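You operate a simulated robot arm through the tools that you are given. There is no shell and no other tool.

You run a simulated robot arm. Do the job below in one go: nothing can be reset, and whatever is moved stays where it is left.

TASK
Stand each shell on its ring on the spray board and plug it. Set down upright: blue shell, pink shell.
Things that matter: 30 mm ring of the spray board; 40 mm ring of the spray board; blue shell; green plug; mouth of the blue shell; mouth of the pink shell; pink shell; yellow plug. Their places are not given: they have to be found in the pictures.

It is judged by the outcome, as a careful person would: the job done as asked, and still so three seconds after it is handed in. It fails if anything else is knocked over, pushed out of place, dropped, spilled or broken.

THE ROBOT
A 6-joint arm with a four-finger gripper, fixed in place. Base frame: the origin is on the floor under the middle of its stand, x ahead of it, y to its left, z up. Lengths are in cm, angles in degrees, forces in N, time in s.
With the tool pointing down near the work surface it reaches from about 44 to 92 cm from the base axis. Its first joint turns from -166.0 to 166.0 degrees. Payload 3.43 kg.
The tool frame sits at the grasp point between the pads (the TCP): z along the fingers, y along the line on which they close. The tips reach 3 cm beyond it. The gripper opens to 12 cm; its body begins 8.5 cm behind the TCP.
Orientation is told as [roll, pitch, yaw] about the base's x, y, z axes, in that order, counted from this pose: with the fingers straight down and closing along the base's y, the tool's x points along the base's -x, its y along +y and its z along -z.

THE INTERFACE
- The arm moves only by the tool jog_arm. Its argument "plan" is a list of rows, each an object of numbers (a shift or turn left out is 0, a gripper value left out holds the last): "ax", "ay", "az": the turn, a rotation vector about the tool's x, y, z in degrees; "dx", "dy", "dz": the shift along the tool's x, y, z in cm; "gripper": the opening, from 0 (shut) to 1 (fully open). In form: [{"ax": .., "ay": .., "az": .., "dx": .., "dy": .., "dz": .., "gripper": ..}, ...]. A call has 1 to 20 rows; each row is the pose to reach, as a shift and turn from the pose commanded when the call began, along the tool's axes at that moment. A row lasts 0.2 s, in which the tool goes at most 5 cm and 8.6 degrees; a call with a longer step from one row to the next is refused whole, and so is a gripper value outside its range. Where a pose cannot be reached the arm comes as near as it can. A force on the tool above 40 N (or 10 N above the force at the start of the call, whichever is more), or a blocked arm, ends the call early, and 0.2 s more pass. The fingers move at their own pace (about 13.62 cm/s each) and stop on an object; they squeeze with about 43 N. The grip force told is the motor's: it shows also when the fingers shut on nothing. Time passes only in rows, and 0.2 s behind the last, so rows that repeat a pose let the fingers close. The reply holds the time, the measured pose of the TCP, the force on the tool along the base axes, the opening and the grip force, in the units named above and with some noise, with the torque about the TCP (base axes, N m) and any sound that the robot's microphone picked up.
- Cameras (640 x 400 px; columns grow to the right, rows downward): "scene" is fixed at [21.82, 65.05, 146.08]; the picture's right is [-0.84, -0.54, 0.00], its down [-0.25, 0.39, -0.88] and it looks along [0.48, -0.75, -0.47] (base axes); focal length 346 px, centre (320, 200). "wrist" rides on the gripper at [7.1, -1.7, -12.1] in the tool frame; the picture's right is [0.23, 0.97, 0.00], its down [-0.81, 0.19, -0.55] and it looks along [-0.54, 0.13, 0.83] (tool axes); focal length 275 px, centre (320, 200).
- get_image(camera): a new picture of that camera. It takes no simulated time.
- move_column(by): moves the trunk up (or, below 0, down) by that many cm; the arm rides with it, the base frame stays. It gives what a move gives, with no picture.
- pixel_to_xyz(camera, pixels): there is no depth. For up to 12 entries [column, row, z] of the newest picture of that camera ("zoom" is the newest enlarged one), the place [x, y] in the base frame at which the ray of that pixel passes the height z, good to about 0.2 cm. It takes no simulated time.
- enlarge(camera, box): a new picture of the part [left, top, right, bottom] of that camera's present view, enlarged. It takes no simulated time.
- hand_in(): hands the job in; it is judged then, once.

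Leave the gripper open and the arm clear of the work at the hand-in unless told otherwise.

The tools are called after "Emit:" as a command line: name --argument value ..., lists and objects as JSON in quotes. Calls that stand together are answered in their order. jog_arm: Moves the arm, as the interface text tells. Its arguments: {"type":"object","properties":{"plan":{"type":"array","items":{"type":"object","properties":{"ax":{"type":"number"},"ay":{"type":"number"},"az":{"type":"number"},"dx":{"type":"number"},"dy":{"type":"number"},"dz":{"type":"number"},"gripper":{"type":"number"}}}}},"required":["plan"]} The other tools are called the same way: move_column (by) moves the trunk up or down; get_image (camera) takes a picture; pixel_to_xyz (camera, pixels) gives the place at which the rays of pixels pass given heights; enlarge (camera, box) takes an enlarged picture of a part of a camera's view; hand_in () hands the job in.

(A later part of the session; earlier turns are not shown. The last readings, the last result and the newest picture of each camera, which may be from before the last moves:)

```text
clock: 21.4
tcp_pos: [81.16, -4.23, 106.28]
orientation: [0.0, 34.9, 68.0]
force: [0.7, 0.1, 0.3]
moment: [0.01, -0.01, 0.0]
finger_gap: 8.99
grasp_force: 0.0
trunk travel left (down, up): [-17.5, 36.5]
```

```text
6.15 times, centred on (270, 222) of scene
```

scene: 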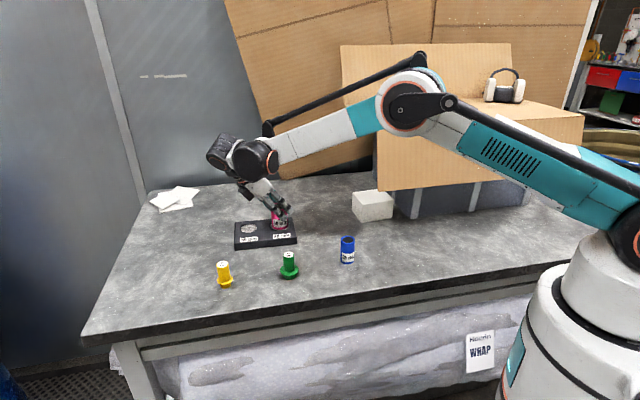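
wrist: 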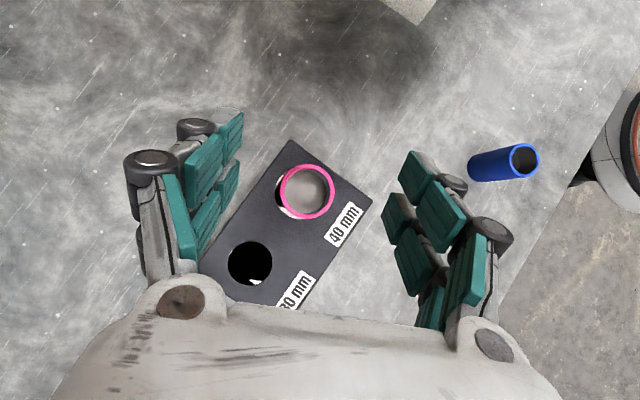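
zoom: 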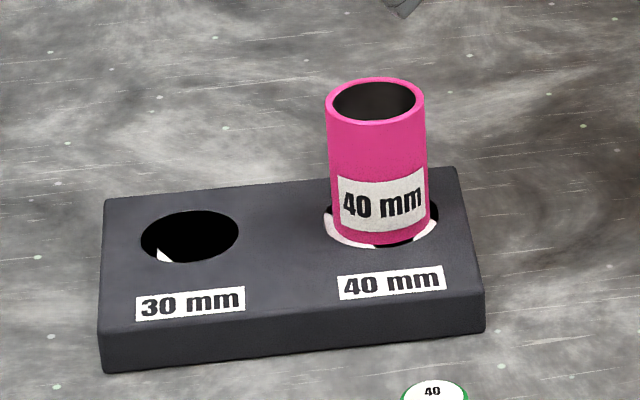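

The pink shell is centred on its ring and upright. Next is the blue shell: I'll return the hand to vertical while travelling at z=106 to above it at (56.8,-3.4).

Emit:
jog_arm --plan '[{"dx": 1.13, "dy": 3.8, "dz": 0.8, "ay": -6}, {"dx": 2.27, "dy": 7.62, "dz": 1.59, "ay": -12}, {"dx": 3.4, "dy": 11.42, "dz": 2.39, "ay": -18}, {"dx": 4.54, "dy": 15.23, "dz": 3.18, "ay": -24}, {"dx": 5.67, "dy": 19.04, "dz": 3.98, "ay": -30}, {"dx": 6.81, "dy": 22.85, "dz": 4.77, "ay": -35}, {"dx": 6.81, "dy": 22.85, "dz": 4.77, "ay": -35}]'

Emit:
get_image --camera "scene"

```text
clock: 23.0
tcp_pos: [56.61, -3.2, 106.21]
orientation: [0.1, -0.1, 68.0]
force: [-0.6, -0.2, 0.5]
moment: [0.03, -0.02, 0.01]
finger_gap: 8.97
grasp_force: 0.0
trunk travel left (down, up): [-17.5, 36.5]
```

```text
taken
```

scene: 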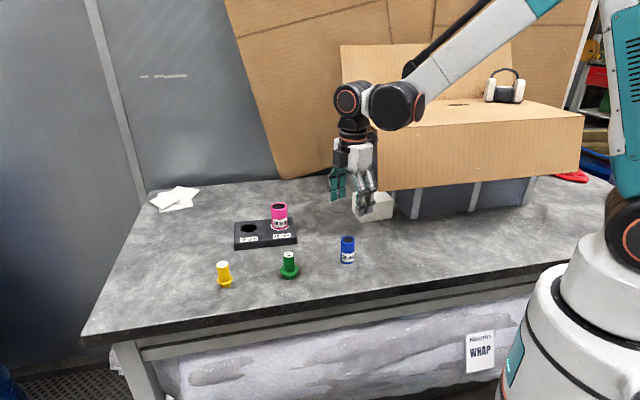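

Vertical above the blue shell. I'll turn yaw from 68° to 42.7°, so the grip line crosses the line of rings, then look.

Emit:
jog_arm --plan '[{"az": 8.4}, {"az": 16.8}, {"az": 25.3}, {"az": 25.3}]'

Emit:
get_image --camera "wrist"

```text
clock: 24.0
tcp_pos: [56.68, -3.4, 106.44]
orientation: [0.0, 0.0, 42.7]
force: [-0.2, 0.4, 0.4]
moment: [-0.02, 0.0, 0.01]
finger_gap: 9.01
grasp_force: 0.1
trunk travel left (down, up): [-17.5, 36.5]
```

```text
taken
```

wrist: 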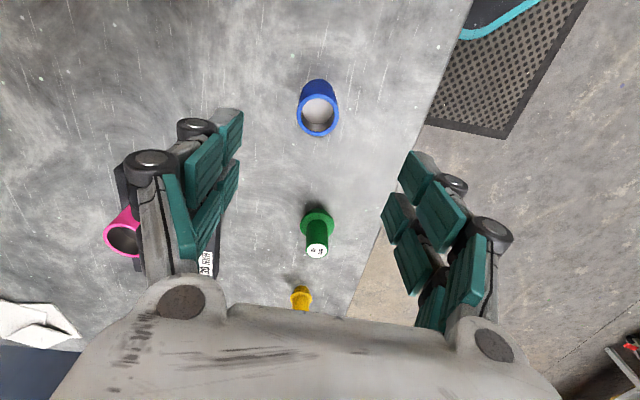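

Emit:
enlarge --camera "wrist" --box '[275, 70, 365, 145]'

Emit:
pixel_to_xyz --camera "wrist" --pixels '[[317.5, 117, 94], [317.5, 117, 94], [297.5, 117, 94], [338, 117, 94]]'

```text
5.33 times, centred on (320, 108) of wrist
```

zoom: 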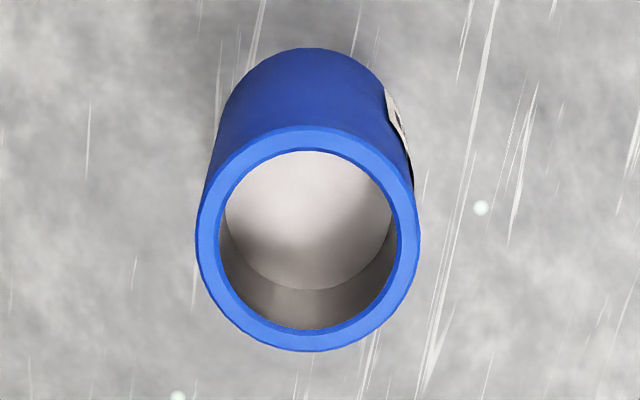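

```text
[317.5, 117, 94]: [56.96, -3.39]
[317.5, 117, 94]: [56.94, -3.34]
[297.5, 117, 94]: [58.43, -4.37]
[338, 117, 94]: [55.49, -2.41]
```

The blue centre is at about (56.83,-3.48). I'll descend to TCP z=92 with a small correction.

Emit:
jog_arm --plan '[{"dx": -0.07, "dy": -0.15, "dz": 2.4}, {"dx": -0.07, "dy": -0.15, "dz": 4.8}, {"dx": -0.07, "dy": -0.15, "dz": 7.2}, {"dx": -0.07, "dy": -0.15, "dz": 9.6}, {"dx": -0.07, "dy": -0.15, "dz": 11.6}, {"dx": -0.07, "dy": -0.15, "dz": 13.2}, {"dx": -0.07, "dy": -0.15, "dz": 14.4}, {"dx": -0.07, "dy": -0.15, "dz": 14.4}]'

Emit:
get_image --camera "wrist"

Emit:
get_image --camera "scene"

```text
clock: 25.8
tcp_pos: [56.98, -3.66, 91.83]
orientation: [0.1, 0.0, 42.8]
force: [0.4, -0.4, 1.4]
moment: [-0.02, 0.01, 0.06]
finger_gap: 9.0
grasp_force: 0.1
trunk travel left (down, up): [-17.5, 36.5]
```

```text
taken
```

wrist: 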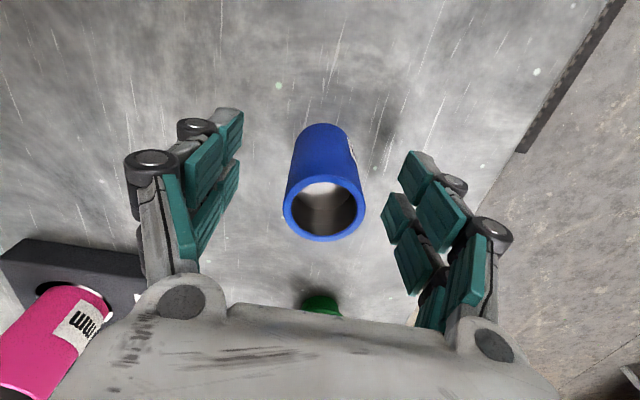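

```text
taken
```

scene: 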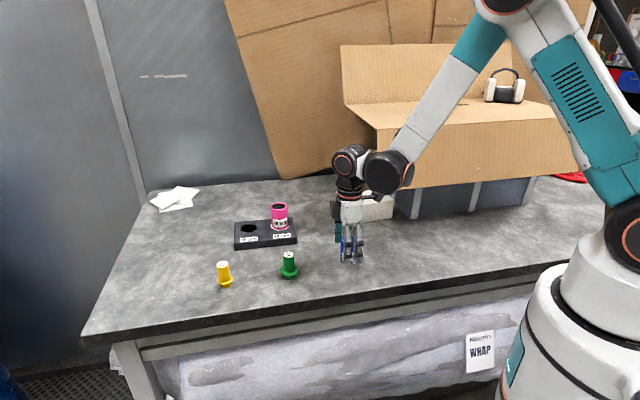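

The blue shell is between the fingers with its rim at about (324,209), within 2 mm of centre. Closing.

Emit:
jog_arm --plan '[{"gripper": 0.5}, {"gripper": 0.2}, {"gripper": 0.2}, {"gripper": 0.2}]'

Emit:
get_image --camera "wrist"

```text
clock: 26.8
tcp_pos: [57.09, -3.65, 91.95]
orientation: [0.1, 0.0, 42.7]
force: [-0.3, 0.0, 0.5]
moment: [-0.02, 0.0, -0.03]
finger_gap: 3.45
grasp_force: 43.2
trunk travel left (down, up): [-17.5, 36.5]
```

```text
taken
```

wrist: 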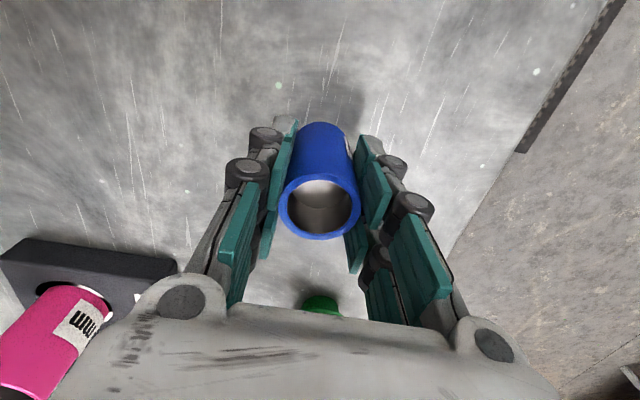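

Gripped: gap 3.45 cm at 43 N. Lifting 14 cm straight up to clear the pink shell's top.

Emit:
jog_arm --plan '[{"dz": -1}, {"dz": -2.5}, {"dz": -5}, {"dz": -7.5}, {"dz": -10}, {"dz": -12.5}, {"dz": -14}, {"dz": -14}]'

Emit:
enlarge --camera "wrist" --box '[260, 110, 390, 260]'

Emit:
enlarge --camera "scene" --box '[310, 150, 400, 230]'

```text
clock: 28.6
tcp_pos: [57.03, -3.6, 105.86]
orientation: [0.1, 0.0, 42.7]
force: [-0.1, -0.9, -0.5]
moment: [0.01, -0.02, -0.01]
finger_gap: 3.44
grasp_force: 42.9
trunk travel left (down, up): [-17.5, 36.5]
```

```text
2.67 times, centred on (325, 185) of wrist
```

zoom: 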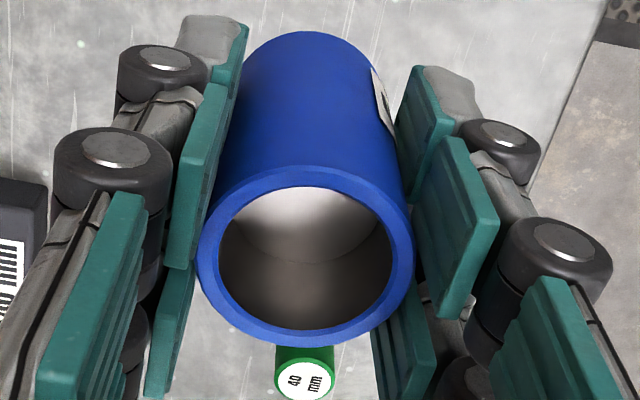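

```text
5.00 times, centred on (355, 190) of scene
```

zoom: 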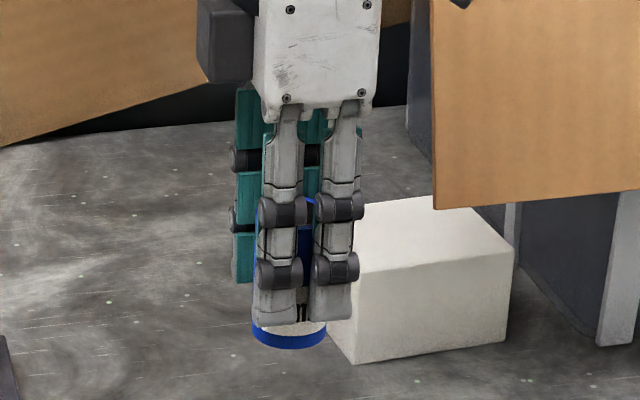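

Held upright. I'll carry it at this height to above the 30 mm ring, with TCP at about (87.8,2.0).

Emit:
jog_arm --plan '[{"dx": -3.3, "dy": -2.09}, {"dx": -6.6, "dy": -4.18}, {"dx": -9.9, "dy": -6.27}, {"dx": -13.2, "dy": -8.37}, {"dx": -16.5, "dy": -10.46}, {"dx": -19.8, "dy": -12.55}, {"dx": -23.1, "dy": -14.64}, {"dx": -26.38, "dy": -16.73}, {"dx": -26.38, "dy": -16.73}]'

Emit:
enlarge --camera "scene" --box '[215, 160, 315, 260]'

Emit:
get_image --camera "wrist"

```text
clock: 30.6
tcp_pos: [87.77, 1.83, 105.75]
orientation: [0.0, 0.0, 42.7]
force: [0.6, 0.6, -1.4]
moment: [-0.01, 0.01, 0.02]
finger_gap: 3.46
grasp_force: 42.9
trunk travel left (down, up): [-17.5, 36.5]
```

```text
4.00 times, centred on (265, 210) of scene
```

zoom: 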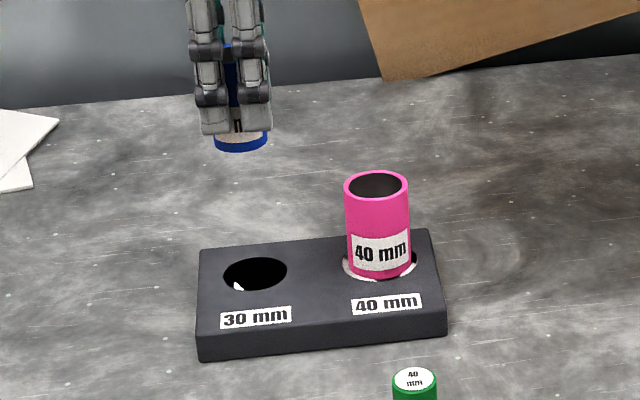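

```text
taken
```

wrist: 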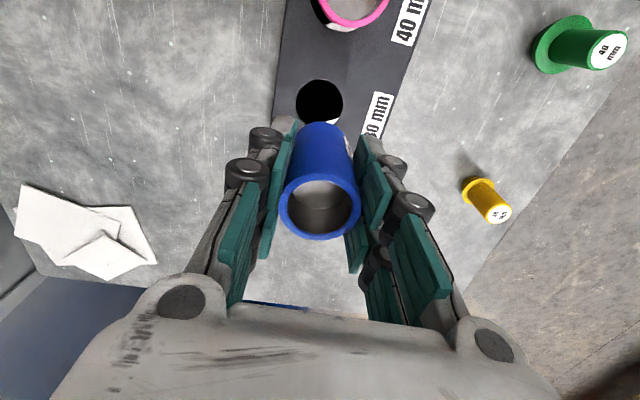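

The 30 mm hole is partly visible at about (320,101) under the shell. I'll check its position.

Emit:
enlarge --camera "wrist" --box '[260, 60, 390, 250]'

Emit:
pixel_to_xyz --camera "wrist" --pixels '[[320, 101.5, 89.65], [296.5, 101, 89.65], [343.5, 101, 89.65], [320, 79, 89.65], [320, 206, 107.8], [320, 123, 100.8]]'

```text
2.11 times, centred on (325, 155) of wrist
```

zoom: 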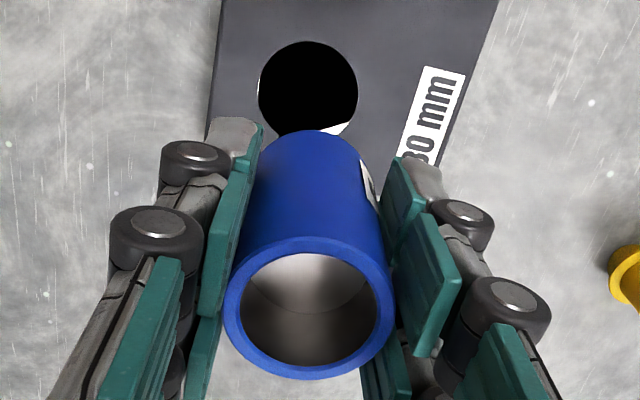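

```text
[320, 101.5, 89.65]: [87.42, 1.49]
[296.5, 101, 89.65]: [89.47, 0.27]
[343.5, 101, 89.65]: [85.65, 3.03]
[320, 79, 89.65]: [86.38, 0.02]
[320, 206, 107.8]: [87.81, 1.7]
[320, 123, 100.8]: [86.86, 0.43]
```

The shell and the 30 mm ring line up within about 1–2 mm. I'll lower 10.3 cm so the foot is just above the board.

Emit:
jog_arm --plan '[{"dx": 0.08, "dz": 2}, {"dx": 0.08, "dz": 4}, {"dx": 0.08, "dz": 6}, {"dx": 0.08, "dz": 8}, {"dx": 0.08, "dz": 9.3}, {"dx": 0.08, "dz": 10.2}, {"dx": 0.08, "dz": 10.2}]'

Emit:
enlarge --camera "scene" --box '[225, 180, 305, 255]'

Emit:
get_image --camera "wrist"

```text
clock: 32.2
tcp_pos: [87.5, 1.94, 95.88]
orientation: [-0.1, 0.0, 42.7]
force: [-0.1, -0.9, -2.4]
moment: [0.0, 0.01, 0.0]
finger_gap: 3.49
grasp_force: 43.4
trunk travel left (down, up): [-17.5, 36.5]
```

```text
5.33 times, centred on (265, 218) of scene
```

zoom: 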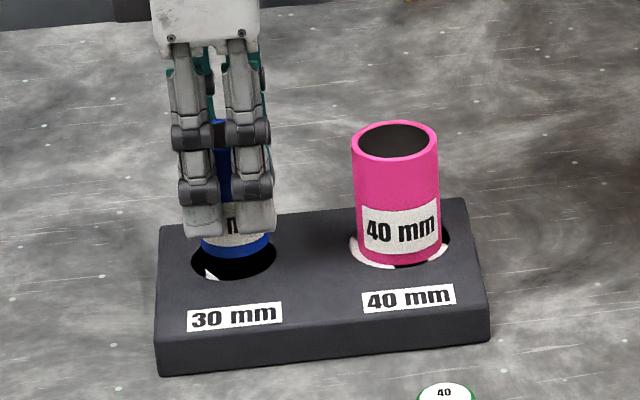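

```text
taken
```

wrist: 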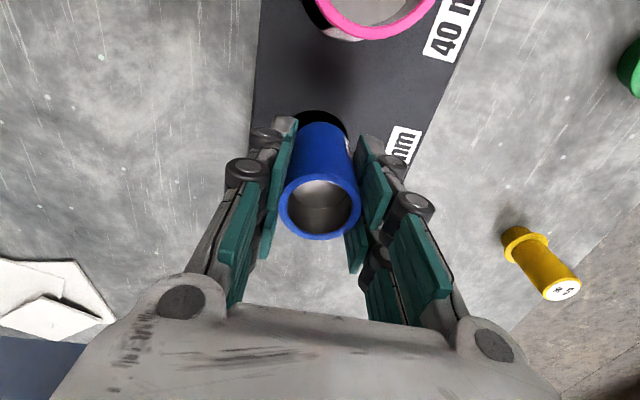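

The foot is about 1.2 cm above the ring and 2 mm toward picture-right. I'll correct and lower 1.3 cm gently.

Emit:
jog_arm --plan '[{"dx": -0.2, "dy": -0.04, "dz": 0}, {"dx": -0.2, "dy": -0.04, "dz": 0.4}, {"dx": -0.2, "dy": -0.04, "dz": 0.8}, {"dx": -0.2, "dy": -0.04, "dz": 1.1}, {"dx": -0.2, "dy": -0.04, "dz": 1.3}, {"dx": -0.2, "dy": -0.04, "dz": 1.3}]'

Emit:
enlarge --camera "scene" --box '[225, 180, 305, 255]'

```text
clock: 33.6
tcp_pos: [87.75, 2.11, 94.49]
orientation: [0.1, 0.0, 42.7]
force: [0.8, 0.1, -1.1]
moment: [0.02, -0.02, -0.02]
finger_gap: 3.48
grasp_force: 42.8
trunk travel left (down, up): [-17.5, 36.5]
```

```text
5.33 times, centred on (265, 218) of scene
```

zoom: 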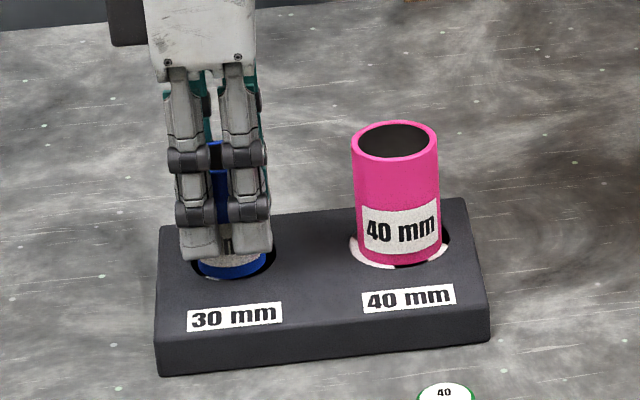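

No contact yet. Lowering 0.4 cm more in small steps.

Emit:
jog_arm --plan '[{"dx": 0.08, "dz": 0.1}, {"dx": 0.08, "dz": 0.2}, {"dx": 0.08, "dz": 0.2}]'

```text
clock: 34.4
tcp_pos: [87.68, 2.12, 94.36]
orientation: [-0.1, -0.1, 42.7]
force: [16.6, 3.7, 26.4]
moment: [0.02, -0.73, 0.05]
finger_gap: 3.46
grasp_force: 42.8
trunk travel left (down, up): [-17.5, 36.5]
```

Contact: 26 N up and some sideways drag. Easing up by about 0.13 cm and undoing the sideways shift.

Emit:
jog_arm --plan '[{"dx": 0.0, "dz": -0.08}, {"dx": -0.06, "dz": -0.14}, {"dx": -0.06, "dz": -0.14}]'

Emit:
enlarge --camera "scene" --box '[225, 180, 305, 255]'

Emit:
get_image --camera "wrist"

```text
clock: 35.2
tcp_pos: [87.65, 2.1, 94.5]
orientation: [0.0, 0.0, 42.8]
force: [13.7, 5.1, 22.6]
moment: [0.11, -0.64, -0.01]
finger_gap: 3.48
grasp_force: 43.2
trunk travel left (down, up): [-17.5, 36.5]
```

```text
5.33 times, centred on (265, 218) of scene
```

zoom: 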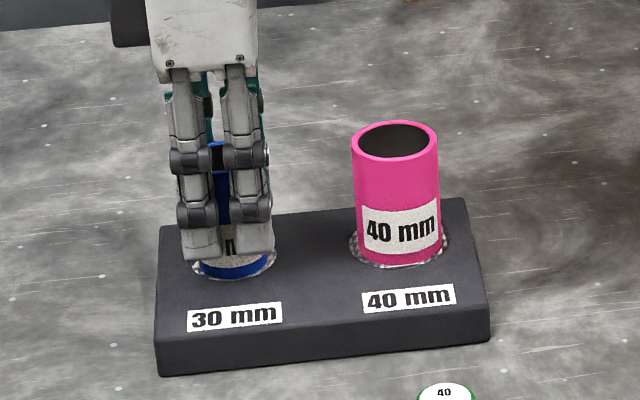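

```text
taken
```

wrist: 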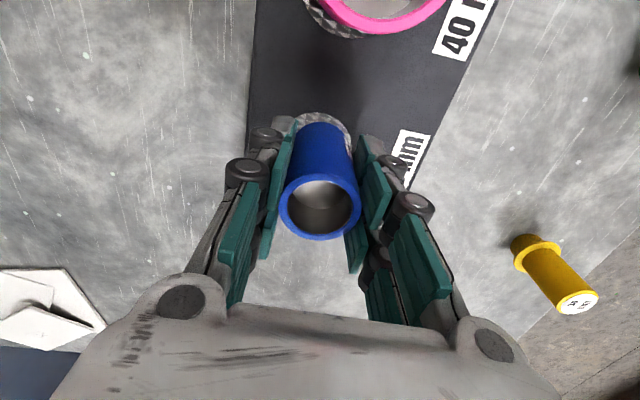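

Still about 22 N downward with 14 N of drag. I'll ease up further in small steps until the load is gone.

Emit:
jog_arm --plan '[{"dz": -0.1}, {"dz": -0.15}, {"dz": -0.15}]'

```text
clock: 36.0
tcp_pos: [87.67, 1.97, 94.48]
orientation: [0.0, 0.1, 42.7]
force: [0.5, -0.2, -0.7]
moment: [0.0, -0.01, -0.02]
finger_gap: 3.48
grasp_force: 42.9
trunk travel left (down, up): [-17.5, 36.5]
```

The load is gone, so the shell is hanging a hair above the ring. I'll lower 0.07 cm and read.

Emit:
jog_arm --plan '[{"dz": 0.07}, {"dz": 0.07}]'

Emit:
enlarge --camera "scene" --box '[225, 195, 275, 245]'

Emit:
enlarge --camera "wrist" --box '[260, 90, 390, 250]'

```text
clock: 36.6
tcp_pos: [87.57, 2.14, 94.52]
orientation: [0.0, 0.0, 42.8]
force: [-0.5, 0.6, 0.4]
moment: [-0.03, -0.03, 0.0]
finger_gap: 3.47
grasp_force: 43.3
trunk travel left (down, up): [-17.5, 36.5]
```

```text
8.00 times, centred on (250, 220) of scene
```

zoom: 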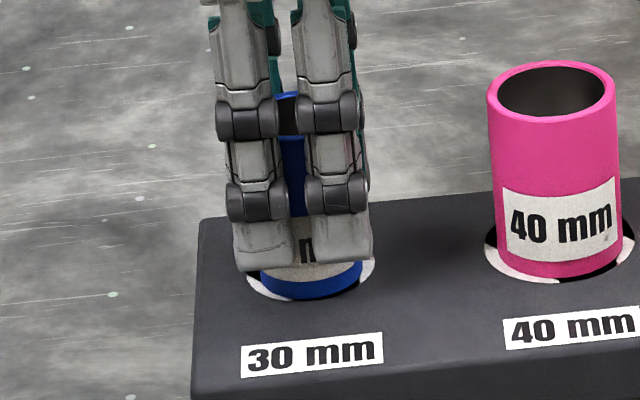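

```text
2.50 times, centred on (325, 170) of wrist
```

zoom: 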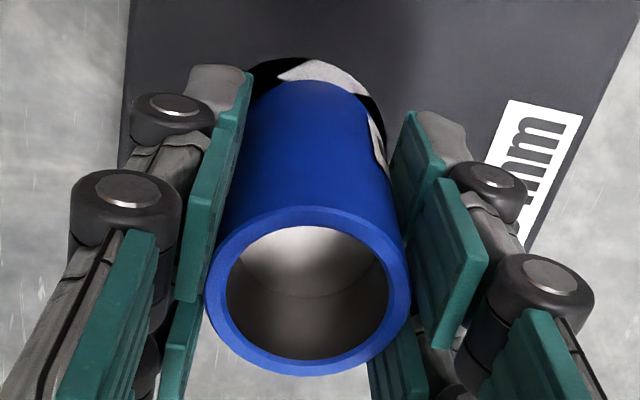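

The blue shell's foot is within the ring but about 2.5 mm to the +y side. While still gripping, I'll lift 0.3 cm, shift by (0.08,-0.25) and lower again.

Emit:
jog_arm --plan '[{"dz": -0.3}, {"dx": 0.11, "dy": -0.24, "dz": -0.3}, {"dx": 0.11, "dy": -0.24, "dz": -0.3}, {"dx": 0.11, "dy": -0.24, "dz": -0.1}, {"dx": 0.11, "dy": -0.24, "dz": 0.0}, {"dx": 0.11, "dy": -0.24, "dz": 0.0}]'

Emit:
enlarge --camera "scene" --box '[225, 195, 275, 245]'

Emit:
enlarge --camera "wrist" --box '[260, 90, 390, 250]'

```text
clock: 38.0
tcp_pos: [87.8, 1.69, 94.61]
orientation: [0.0, -0.1, 42.7]
force: [-0.1, -0.5, -0.7]
moment: [0.0, 0.01, 0.03]
finger_gap: 3.43
grasp_force: 43.1
trunk travel left (down, up): [-17.5, 36.5]
```

```text
8.00 times, centred on (250, 220) of scene
```

zoom: 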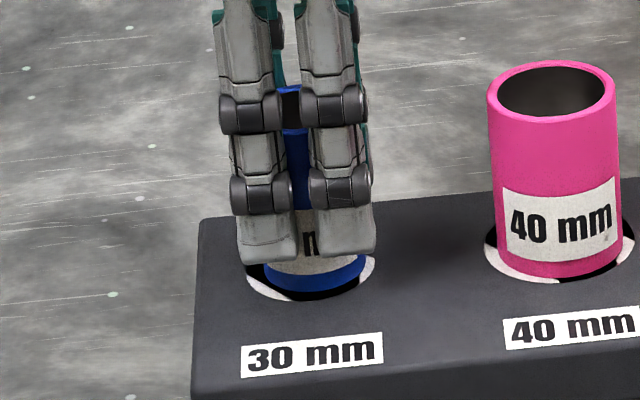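

```text
2.50 times, centred on (325, 170) of wrist
```

zoom: 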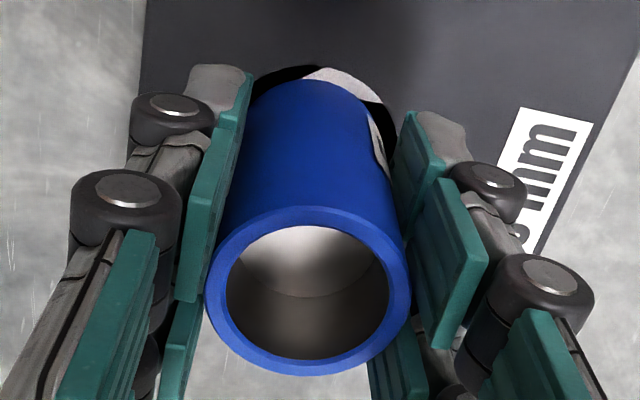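

Now it is well centred in both views. I'll lower gently until it touches.

Emit:
jog_arm --plan '[{"dx": -0.06, "dz": 0.05}, {"dx": -0.06, "dz": 0.1}, {"dx": -0.06, "dz": 0.1}]'

```text
clock: 38.8
tcp_pos: [87.82, 1.75, 94.55]
orientation: [0.0, 0.0, 42.8]
force: [-0.4, -0.7, -1.5]
moment: [-0.01, -0.01, 0.01]
finger_gap: 3.47
grasp_force: 42.6
trunk travel left (down, up): [-17.5, 36.5]
```

Emit:
jog_arm --plan '[{"dz": 0.05}, {"dz": 0.1}, {"dz": 0.1}]'

```text
clock: 39.6
tcp_pos: [87.86, 1.72, 94.48]
orientation: [-0.1, -0.1, 42.7]
force: [6.1, 0.1, 12.8]
moment: [-0.06, -0.15, 0.04]
finger_gap: 3.44
grasp_force: 42.9
trunk travel left (down, up): [-17.5, 36.5]
```

Contact at 13 N. I'll ease 0.06 cm and open the fingers to 6.6 cm.

Emit:
jog_arm --plan '[{"dz": -0.06}, {"dz": -0.07}, {"dz": -0.07, "gripper": 0.4}, {"dz": -0.07, "gripper": 0.55}, {"dz": -0.07, "gripper": 0.55}]'

Emit:
enlarge --camera "scene" --box '[225, 180, 305, 255]'

Emit:
get_image --camera "wrist"

```text
clock: 40.8
tcp_pos: [87.85, 1.92, 94.45]
orientation: [0.0, 0.0, 42.8]
force: [0.3, -0.8, 0.2]
moment: [-0.01, -0.02, -0.04]
finger_gap: 6.6
grasp_force: 0.0
trunk travel left (down, up): [-17.5, 36.5]
```

```text
5.33 times, centred on (265, 218) of scene
```

zoom: 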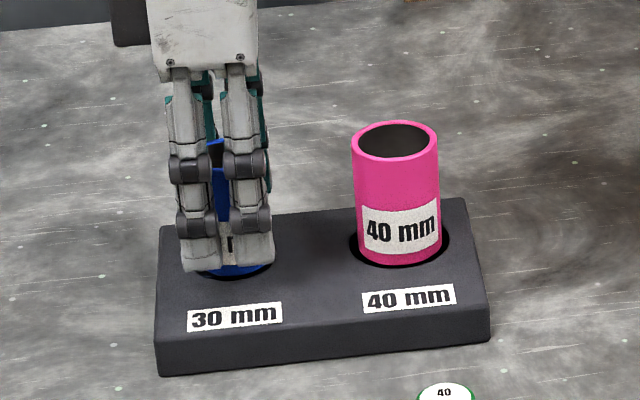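

```text
taken
```

wrist: 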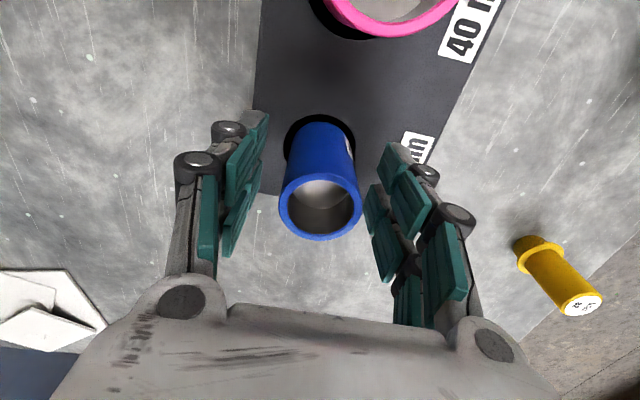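

The blue shell stands free on its ring. I'll go straight up 11 cm.

Emit:
jog_arm --plan '[{"dz": -0.8}, {"dz": -2}, {"dz": -4}, {"dz": -6.5}, {"dz": -9}, {"dz": -11}, {"dz": -11}]'

Emit:
enlarge --camera "scene" --box '[225, 180, 305, 255]'

Emit:
get_image --camera "wrist"

```text
clock: 42.4
tcp_pos: [87.83, 1.75, 105.54]
orientation: [0.0, 0.0, 42.7]
force: [0.0, -0.6, 0.7]
moment: [-0.03, 0.04, -0.03]
finger_gap: 6.6
grasp_force: 0.1
trunk travel left (down, up): [-17.5, 36.5]
```

```text
5.33 times, centred on (265, 218) of scene
```

zoom: 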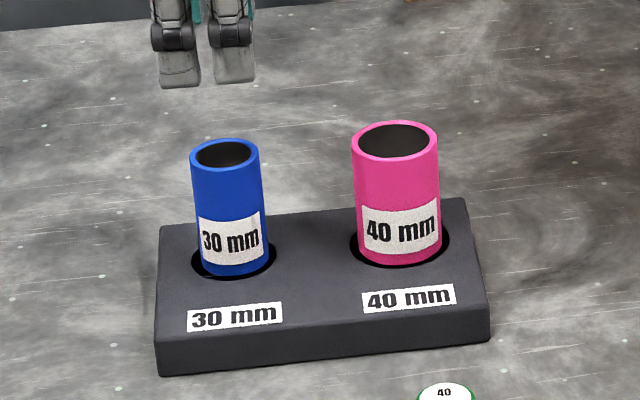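

```text
taken
```

wrist: 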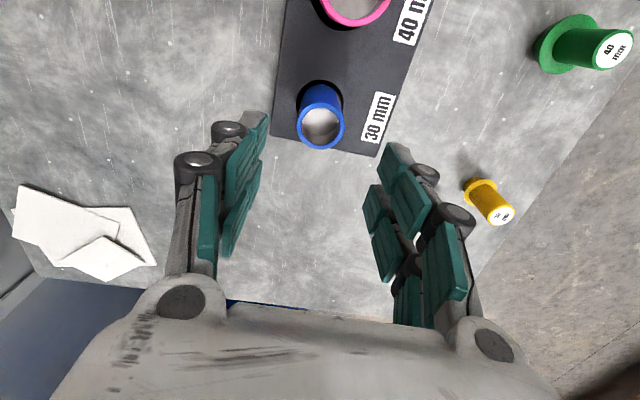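

Both shells stand upright and centred on their rings. Next is the green 40 mm plug: I'll move above it at (66.4,10.0) for a look.

Emit:
jog_arm --plan '[{"dx": 1.69, "dy": 3.43}, {"dx": 3.39, "dy": 6.86}, {"dx": 5.08, "dy": 10.3}, {"dx": 6.77, "dy": 13.73}, {"dx": 8.47, "dy": 17.16}, {"dx": 10.16, "dy": 20.59}, {"dx": 10.16, "dy": 20.59}]'

Emit:
get_image --camera "wrist"

Emit:
enlarge --camera "wrist" --box '[260, 60, 380, 160]'

Emit:
enlarge --camera "scene" --box '[200, 235, 310, 300]'

```text
clock: 44.0
tcp_pos: [66.13, 9.68, 105.44]
orientation: [0.0, -0.1, 42.8]
force: [0.5, 0.1, 0.2]
moment: [-0.02, -0.06, -0.01]
finger_gap: 6.61
grasp_force: 0.1
trunk travel left (down, up): [-17.5, 36.5]
```

```text
taken
```

wrist: 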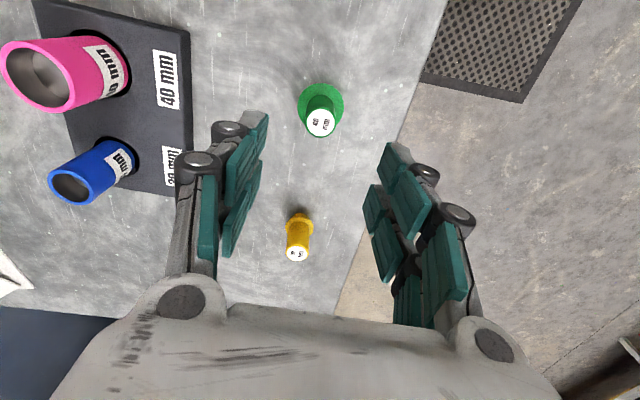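

```text
4.00 times, centred on (320, 110) of wrist
```

zoom: 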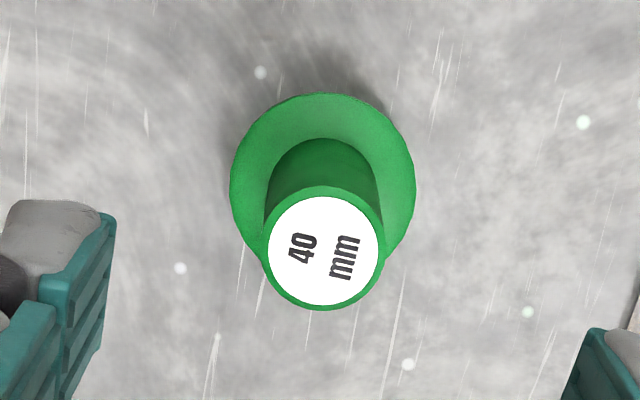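

```text
5.82 times, centred on (255, 268) of scene
```

zoom: 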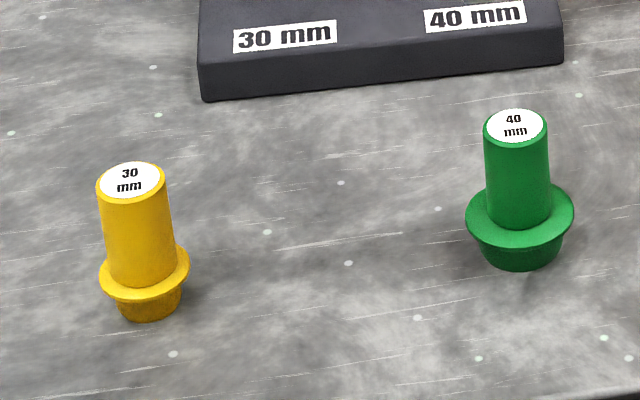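

The green plug's top is seen at (321,122) in the wrist view and (288.5,255.3) in the scene. I'll triangulate its height and position, with the yellow one too.

Emit:
pixel_to_xyz --camera "wrist" --pixels '[[321, 122.2, 92.5], [321, 122.2, 93.5], [321, 122.2, 94.5], [297, 254.5, 92.5], [297, 254.5, 93.5], [297, 254.5, 94.5], [305.5, 122.2, 93.5], [336.3, 122.2, 93.5]]'

Emit:
pixel_to_xyz --camera "scene" --pixels '[[288.5, 255.3, 92.5], [288.5, 255.3, 93.5], [288.5, 255.3, 94.5], [222.5, 264.6, 92.5], [222.5, 264.6, 93.5], [222.5, 264.6, 94.5], [289.3, 273.9, 87], [225.3, 286.0, 87]]'

```text
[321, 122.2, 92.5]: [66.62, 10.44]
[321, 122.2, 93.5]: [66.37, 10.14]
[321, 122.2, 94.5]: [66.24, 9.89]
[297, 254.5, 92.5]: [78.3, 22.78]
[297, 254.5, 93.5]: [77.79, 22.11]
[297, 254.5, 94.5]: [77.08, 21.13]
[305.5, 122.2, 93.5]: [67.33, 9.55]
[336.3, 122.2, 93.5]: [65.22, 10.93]
```

```text
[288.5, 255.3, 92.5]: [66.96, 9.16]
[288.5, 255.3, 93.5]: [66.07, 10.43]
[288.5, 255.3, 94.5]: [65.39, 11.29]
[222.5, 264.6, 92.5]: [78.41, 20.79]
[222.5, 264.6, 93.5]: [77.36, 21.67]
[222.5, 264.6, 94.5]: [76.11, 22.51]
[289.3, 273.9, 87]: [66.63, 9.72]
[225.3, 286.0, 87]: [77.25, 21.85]
```

Green plug: top z≈93.3 at (66.35,10.2), handle about 2.7 cm across, flange top near z≈89. I'll descend to TCP z=92.6 with the tips just above the flange.

Emit:
jog_arm --plan '[{"dx": -0.51, "dy": 0.23, "dz": 2.2}, {"dx": -0.51, "dy": 0.23, "dz": 4.5}, {"dx": -0.51, "dy": 0.23, "dz": 7}, {"dx": -0.51, "dy": 0.23, "dz": 9.5}, {"dx": -0.51, "dy": 0.23, "dz": 11.5}, {"dx": -0.51, "dy": 0.23, "dz": 12.4}, {"dx": -0.51, "dy": 0.23, "dz": 12.85}, {"dx": -0.51, "dy": 0.23, "dz": 12.85}]'

Emit:
get_image --camera "wrist"

Emit:
enlarge --camera "scene" --box '[250, 225, 330, 290]'

```text
clock: 45.8
tcp_pos: [66.63, 10.6, 92.52]
orientation: [0.0, 0.0, 42.7]
force: [-0.1, 0.2, 0.8]
moment: [0.01, 0.01, 0.02]
finger_gap: 6.58
grasp_force: 0.0
trunk travel left (down, up): [-17.5, 36.5]
```

```text
taken
```

wrist: 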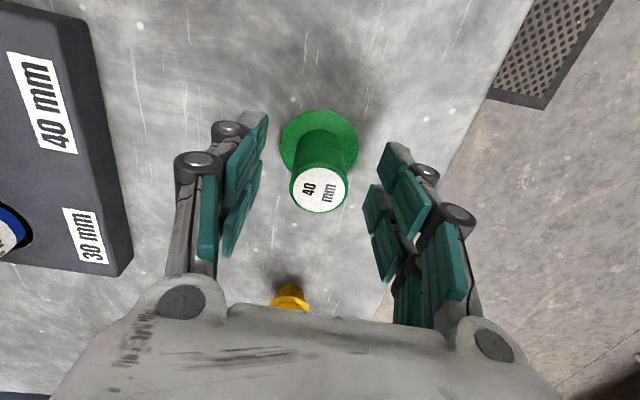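

```text
6.15 times, centred on (290, 258) of scene
```

zoom: 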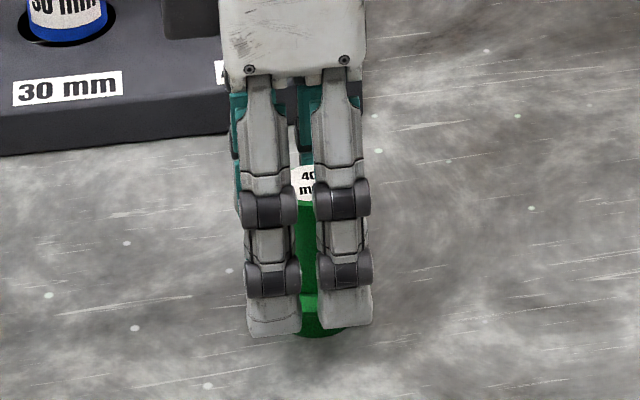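

The plug sits about 0.4 cm toward the camera side of the TCP (label at row 190, 197 expected). I'll shift 0.4 cm that way and then close.

Emit:
jog_arm --plan '[{"dx": 0.2, "dy": -0.05}, {"dx": 0.4, "dy": -0.05}, {"dx": 0.4, "dy": -0.05, "gripper": 0.4}, {"dx": 0.4, "dy": -0.05, "gripper": 0.1}, {"dx": 0.4, "dy": -0.05, "gripper": 0.1}, {"dx": 0.4, "dy": -0.05, "gripper": 0.1}]'

Emit:
get_image --camera "wrist"

Emit:
enlarge --camera "scene" --box '[250, 225, 330, 290]'

```text
clock: 47.2
tcp_pos: [66.43, 10.19, 92.57]
orientation: [-0.1, 0.0, 42.7]
force: [0.4, -1.4, 1.4]
moment: [-0.04, 0.01, 0.02]
finger_gap: 2.47
grasp_force: 43.1
trunk travel left (down, up): [-17.5, 36.5]
```

```text
taken
```

wrist: 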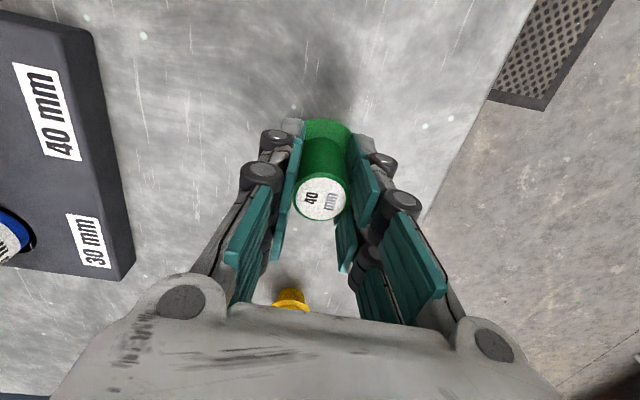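

```text
6.15 times, centred on (290, 258) of scene
```

zoom: 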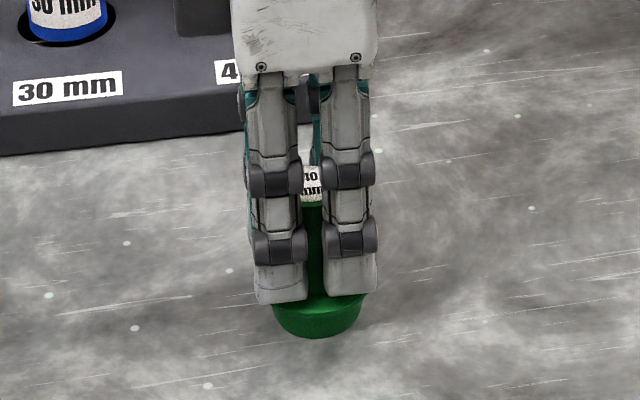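

The plug is gripped by the handle with the tips just above the flange. I'll lift 14.5 cm and move toward the pink shell, stopping where the camera can see its mouth.

Emit:
jog_arm --plan '[{"dz": -1}, {"dz": -3}, {"dz": -6}, {"dz": -9}, {"dz": -12}, {"dz": -14.5}, {"dx": -0.25, "dy": -2.2, "dz": -14.5}, {"dx": -0.5, "dy": -4.4, "dz": -14.5}, {"dx": -0.74, "dy": -6.67, "dz": -14.5}, {"dx": -0.74, "dy": -6.67, "dz": -14.5}]'

Emit:
get_image --camera "wrist"

Emit:
enlarge --camera "scene" --box '[225, 170, 325, 260]'

```text
clock: 49.4
tcp_pos: [71.32, 5.93, 106.76]
orientation: [0.0, -0.1, 42.8]
force: [0.1, 0.2, -0.8]
moment: [0.01, 0.01, 0.02]
finger_gap: 2.46
grasp_force: 42.6
trunk travel left (down, up): [-17.5, 36.5]
```

```text
taken
```

wrist: 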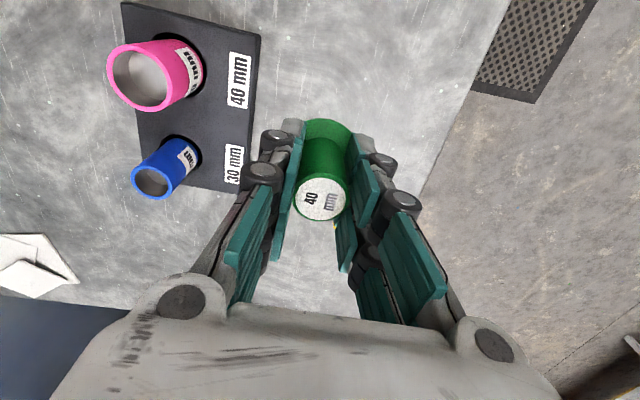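

```text
4.44 times, centred on (275, 215) of scene
```

zoom: 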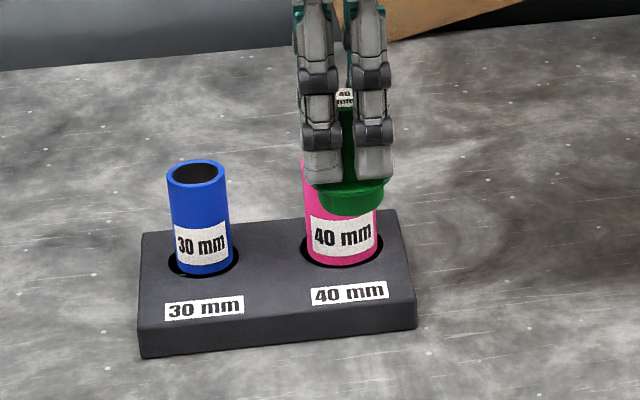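

Emit:
enlarge --camera "wrist" --box '[90, 25, 220, 115]'

Emit:
enlarge --camera "wrist" --box '[270, 105, 380, 230]'

Emit:
pixel_to_xyz --camera "wrist" --pixels '[[141, 76, 96.65], [154, 183, 96.65], [321.5, 197.5, 107.5]]'

```text
4.44 times, centred on (155, 70) of wrist
```

zoom: 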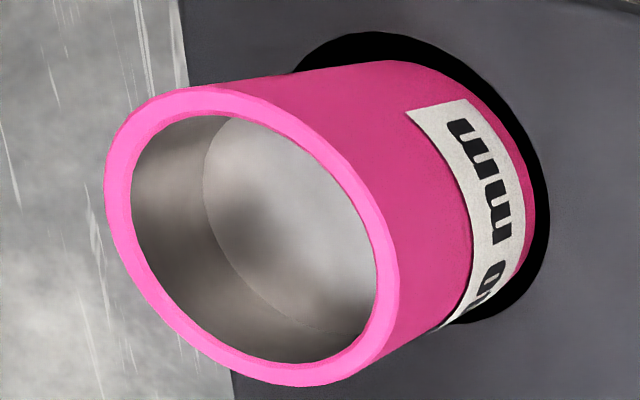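

```text
3.20 times, centred on (325, 168) of wrist
```

zoom: 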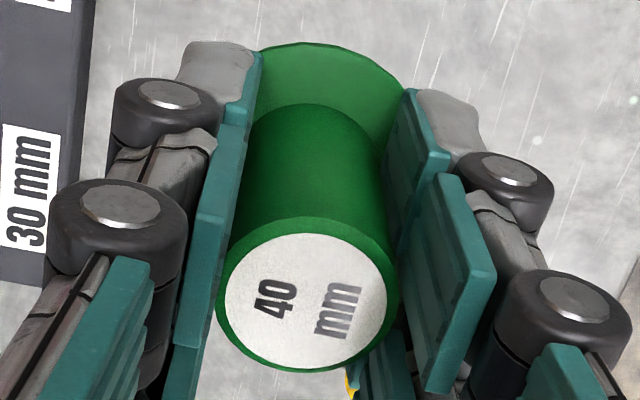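

```text
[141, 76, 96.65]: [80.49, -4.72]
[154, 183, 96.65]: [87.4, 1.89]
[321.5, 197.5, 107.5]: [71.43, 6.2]
```

Emit:
pixel_to_xyz --camera "scene" --pixels '[[278.9, 206.7, 96.65], [278.9, 206.7, 96.65], [247.3, 209.8, 96.65]]'

Emit:
pixel_to_xyz --camera "wrist" --pixels '[[139.7, 78.1, 96.65], [139.7, 78.1, 96.65], [139.7, 78.1, 96.65], [320.8, 197.7, 107.5], [320.8, 197.7, 107.5]]'

```text
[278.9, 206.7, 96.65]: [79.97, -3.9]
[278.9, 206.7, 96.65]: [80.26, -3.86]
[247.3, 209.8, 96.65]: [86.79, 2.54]
```

```text
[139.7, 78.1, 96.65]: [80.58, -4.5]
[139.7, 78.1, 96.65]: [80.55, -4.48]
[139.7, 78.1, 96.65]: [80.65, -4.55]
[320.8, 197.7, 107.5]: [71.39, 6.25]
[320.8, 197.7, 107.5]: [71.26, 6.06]
```

Combining the views, the pink mouth is at about (80.8,-4.5), rim z≈96.3. I'll move the plug above it.

Emit:
jog_arm --plan '[{"dx": 0.03, "dy": -3.5}, {"dx": 0.06, "dy": -7.0}, {"dx": 0.09, "dy": -10.5}, {"dx": 0.12, "dy": -14.1}, {"dx": 0.12, "dy": -14.1}]'

Emit:
get_image --camera "wrist"

Emit:
enlarge --camera "scene" --box '[240, 165, 320, 240]'

```text
clock: 50.6
tcp_pos: [80.79, -4.59, 107.11]
orientation: [0.1, 0.0, 42.8]
force: [0.0, -0.5, -0.3]
moment: [0.04, 0.04, -0.04]
finger_gap: 2.47
grasp_force: 43.5
trunk travel left (down, up): [-17.5, 36.5]
```

```text
taken
```

wrist: 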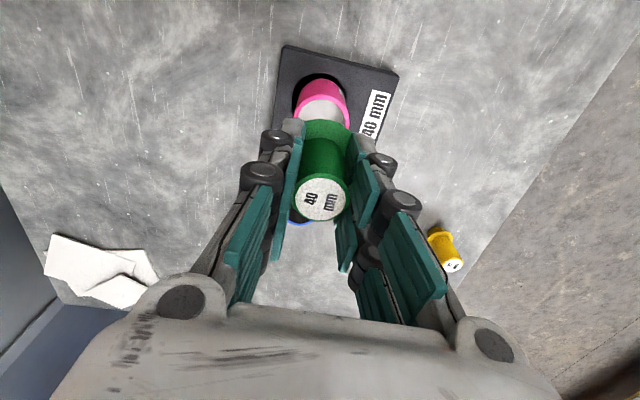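

```text
5.33 times, centred on (280, 202) of scene
```

zoom: 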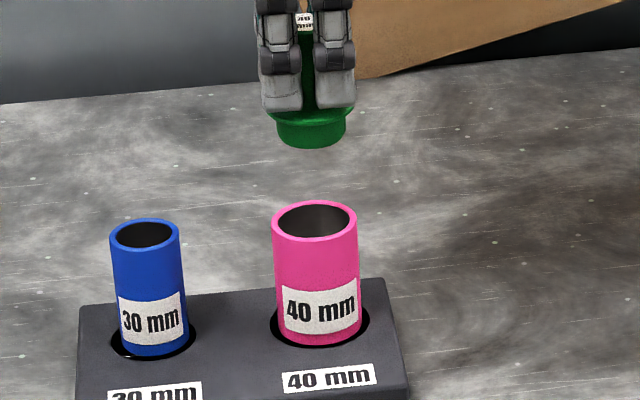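

Emit:
enlarge --camera "wrist" --box '[270, 60, 380, 230]'

```text
2.35 times, centred on (325, 145) of wrist
```

zoom: 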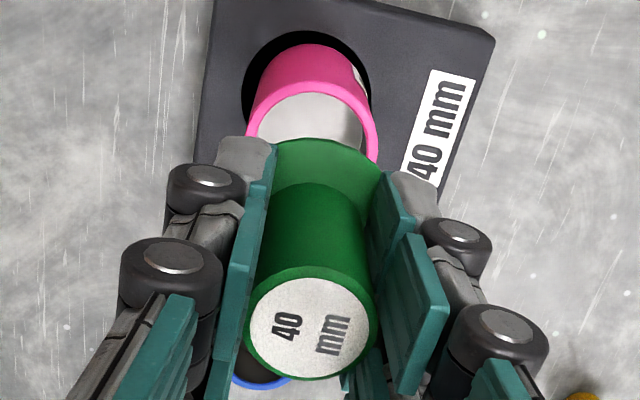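

The plug and the pink mouth are aligned within about 1 mm. I'll lower 4.8 cm so the taper is just above the mouth.

Emit:
jog_arm --plan '[{"dz": 1.5}, {"dz": 3}, {"dz": 4}, {"dz": 4.7}, {"dz": 4.7}]'

Emit:
enlarge --camera "scene" --box '[240, 165, 320, 240]'

Emit:
enlarge --camera "wrist" --box '[270, 60, 380, 230]'

```text
clock: 51.8
tcp_pos: [80.84, -4.68, 102.32]
orientation: [0.0, 0.0, 42.7]
force: [0.2, 0.2, -0.7]
moment: [0.03, 0.02, -0.01]
finger_gap: 2.46
grasp_force: 43.2
trunk travel left (down, up): [-17.5, 36.5]
```

```text
5.33 times, centred on (280, 202) of scene
```

zoom: 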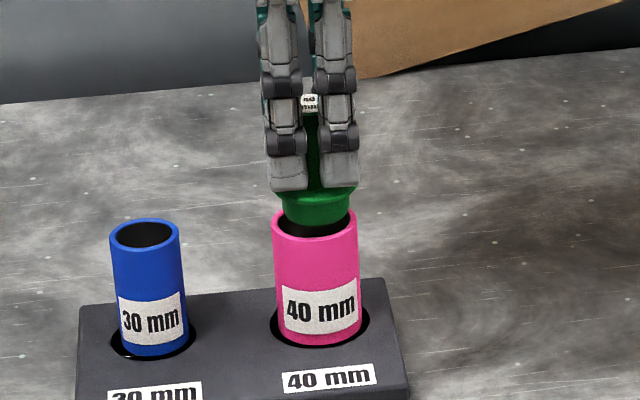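

```text
2.35 times, centred on (325, 145) of wrist
```

zoom: 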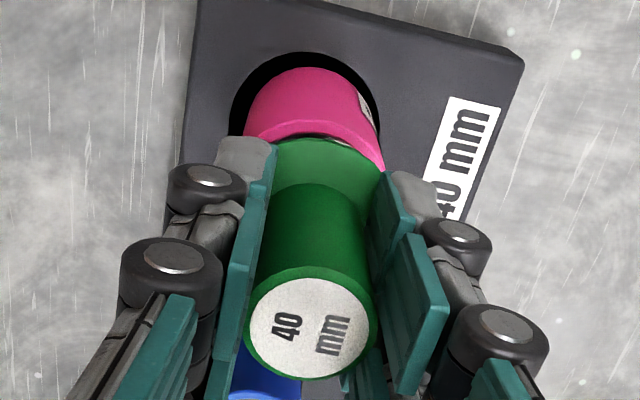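

Alignment still holds in both views. I'll lower 1.4 cm into the mouth in small steps, watching the force.

Emit:
jog_arm --plan '[{"dz": 0.3}, {"dz": 0.6}, {"dz": 0.9}, {"dz": 1.2}, {"dz": 1.4}, {"dz": 1.4}]'

Emit:
enlarge --camera "scene" --box '[240, 165, 320, 240]'

```text
clock: 53.2
tcp_pos: [80.85, -4.58, 100.91]
orientation: [0.1, -0.1, 42.7]
force: [6.3, -0.6, 6.4]
moment: [-0.01, -0.54, -0.02]
finger_gap: 2.48
grasp_force: 43.4
trunk travel left (down, up): [-17.5, 36.5]
```

```text
5.33 times, centred on (280, 202) of scene
```

zoom: 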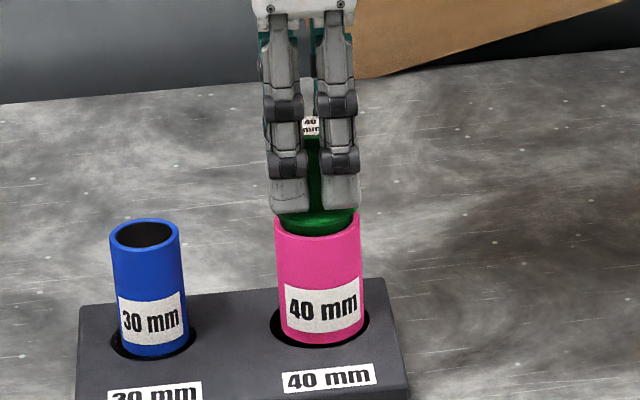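

The plug touched the mouth's edge (6 N along +x), and the shell shifted about 2 mm within its ring. I'll move the plug back 0.17 cm toward +x to relieve the side force and re-read.

Emit:
jog_arm --plan '[{"dx": -0.1, "dy": -0.03}, {"dx": -0.17, "dy": -0.05}, {"dx": -0.17, "dy": -0.05}]'

Emit:
enlarge --camera "scene" --box '[255, 190, 305, 240]'

Emit:
enlarge --camera "wrist" --box '[270, 60, 380, 230]'

```text
clock: 54.0
tcp_pos: [81.01, -4.51, 100.88]
orientation: [0.1, 0.0, 42.6]
force: [-1.5, -0.8, 0.5]
moment: [-0.17, 0.24, 0.08]
finger_gap: 2.46
grasp_force: 43.5
trunk travel left (down, up): [-17.5, 36.5]
```

```text
8.00 times, centred on (280, 215) of scene
```

zoom: 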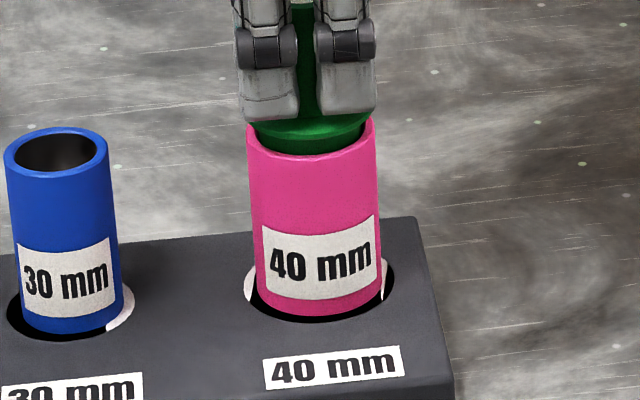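

```text
2.35 times, centred on (325, 145) of wrist
```

zoom: 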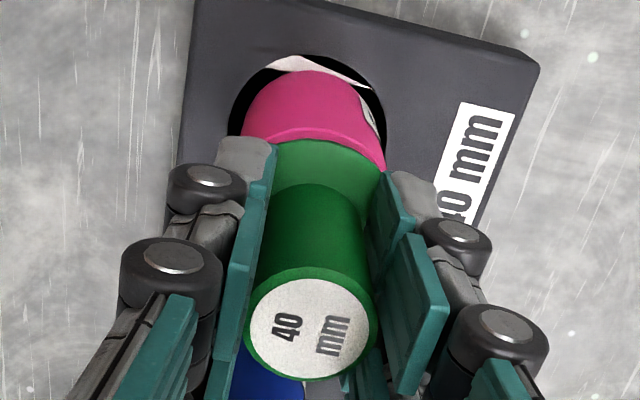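

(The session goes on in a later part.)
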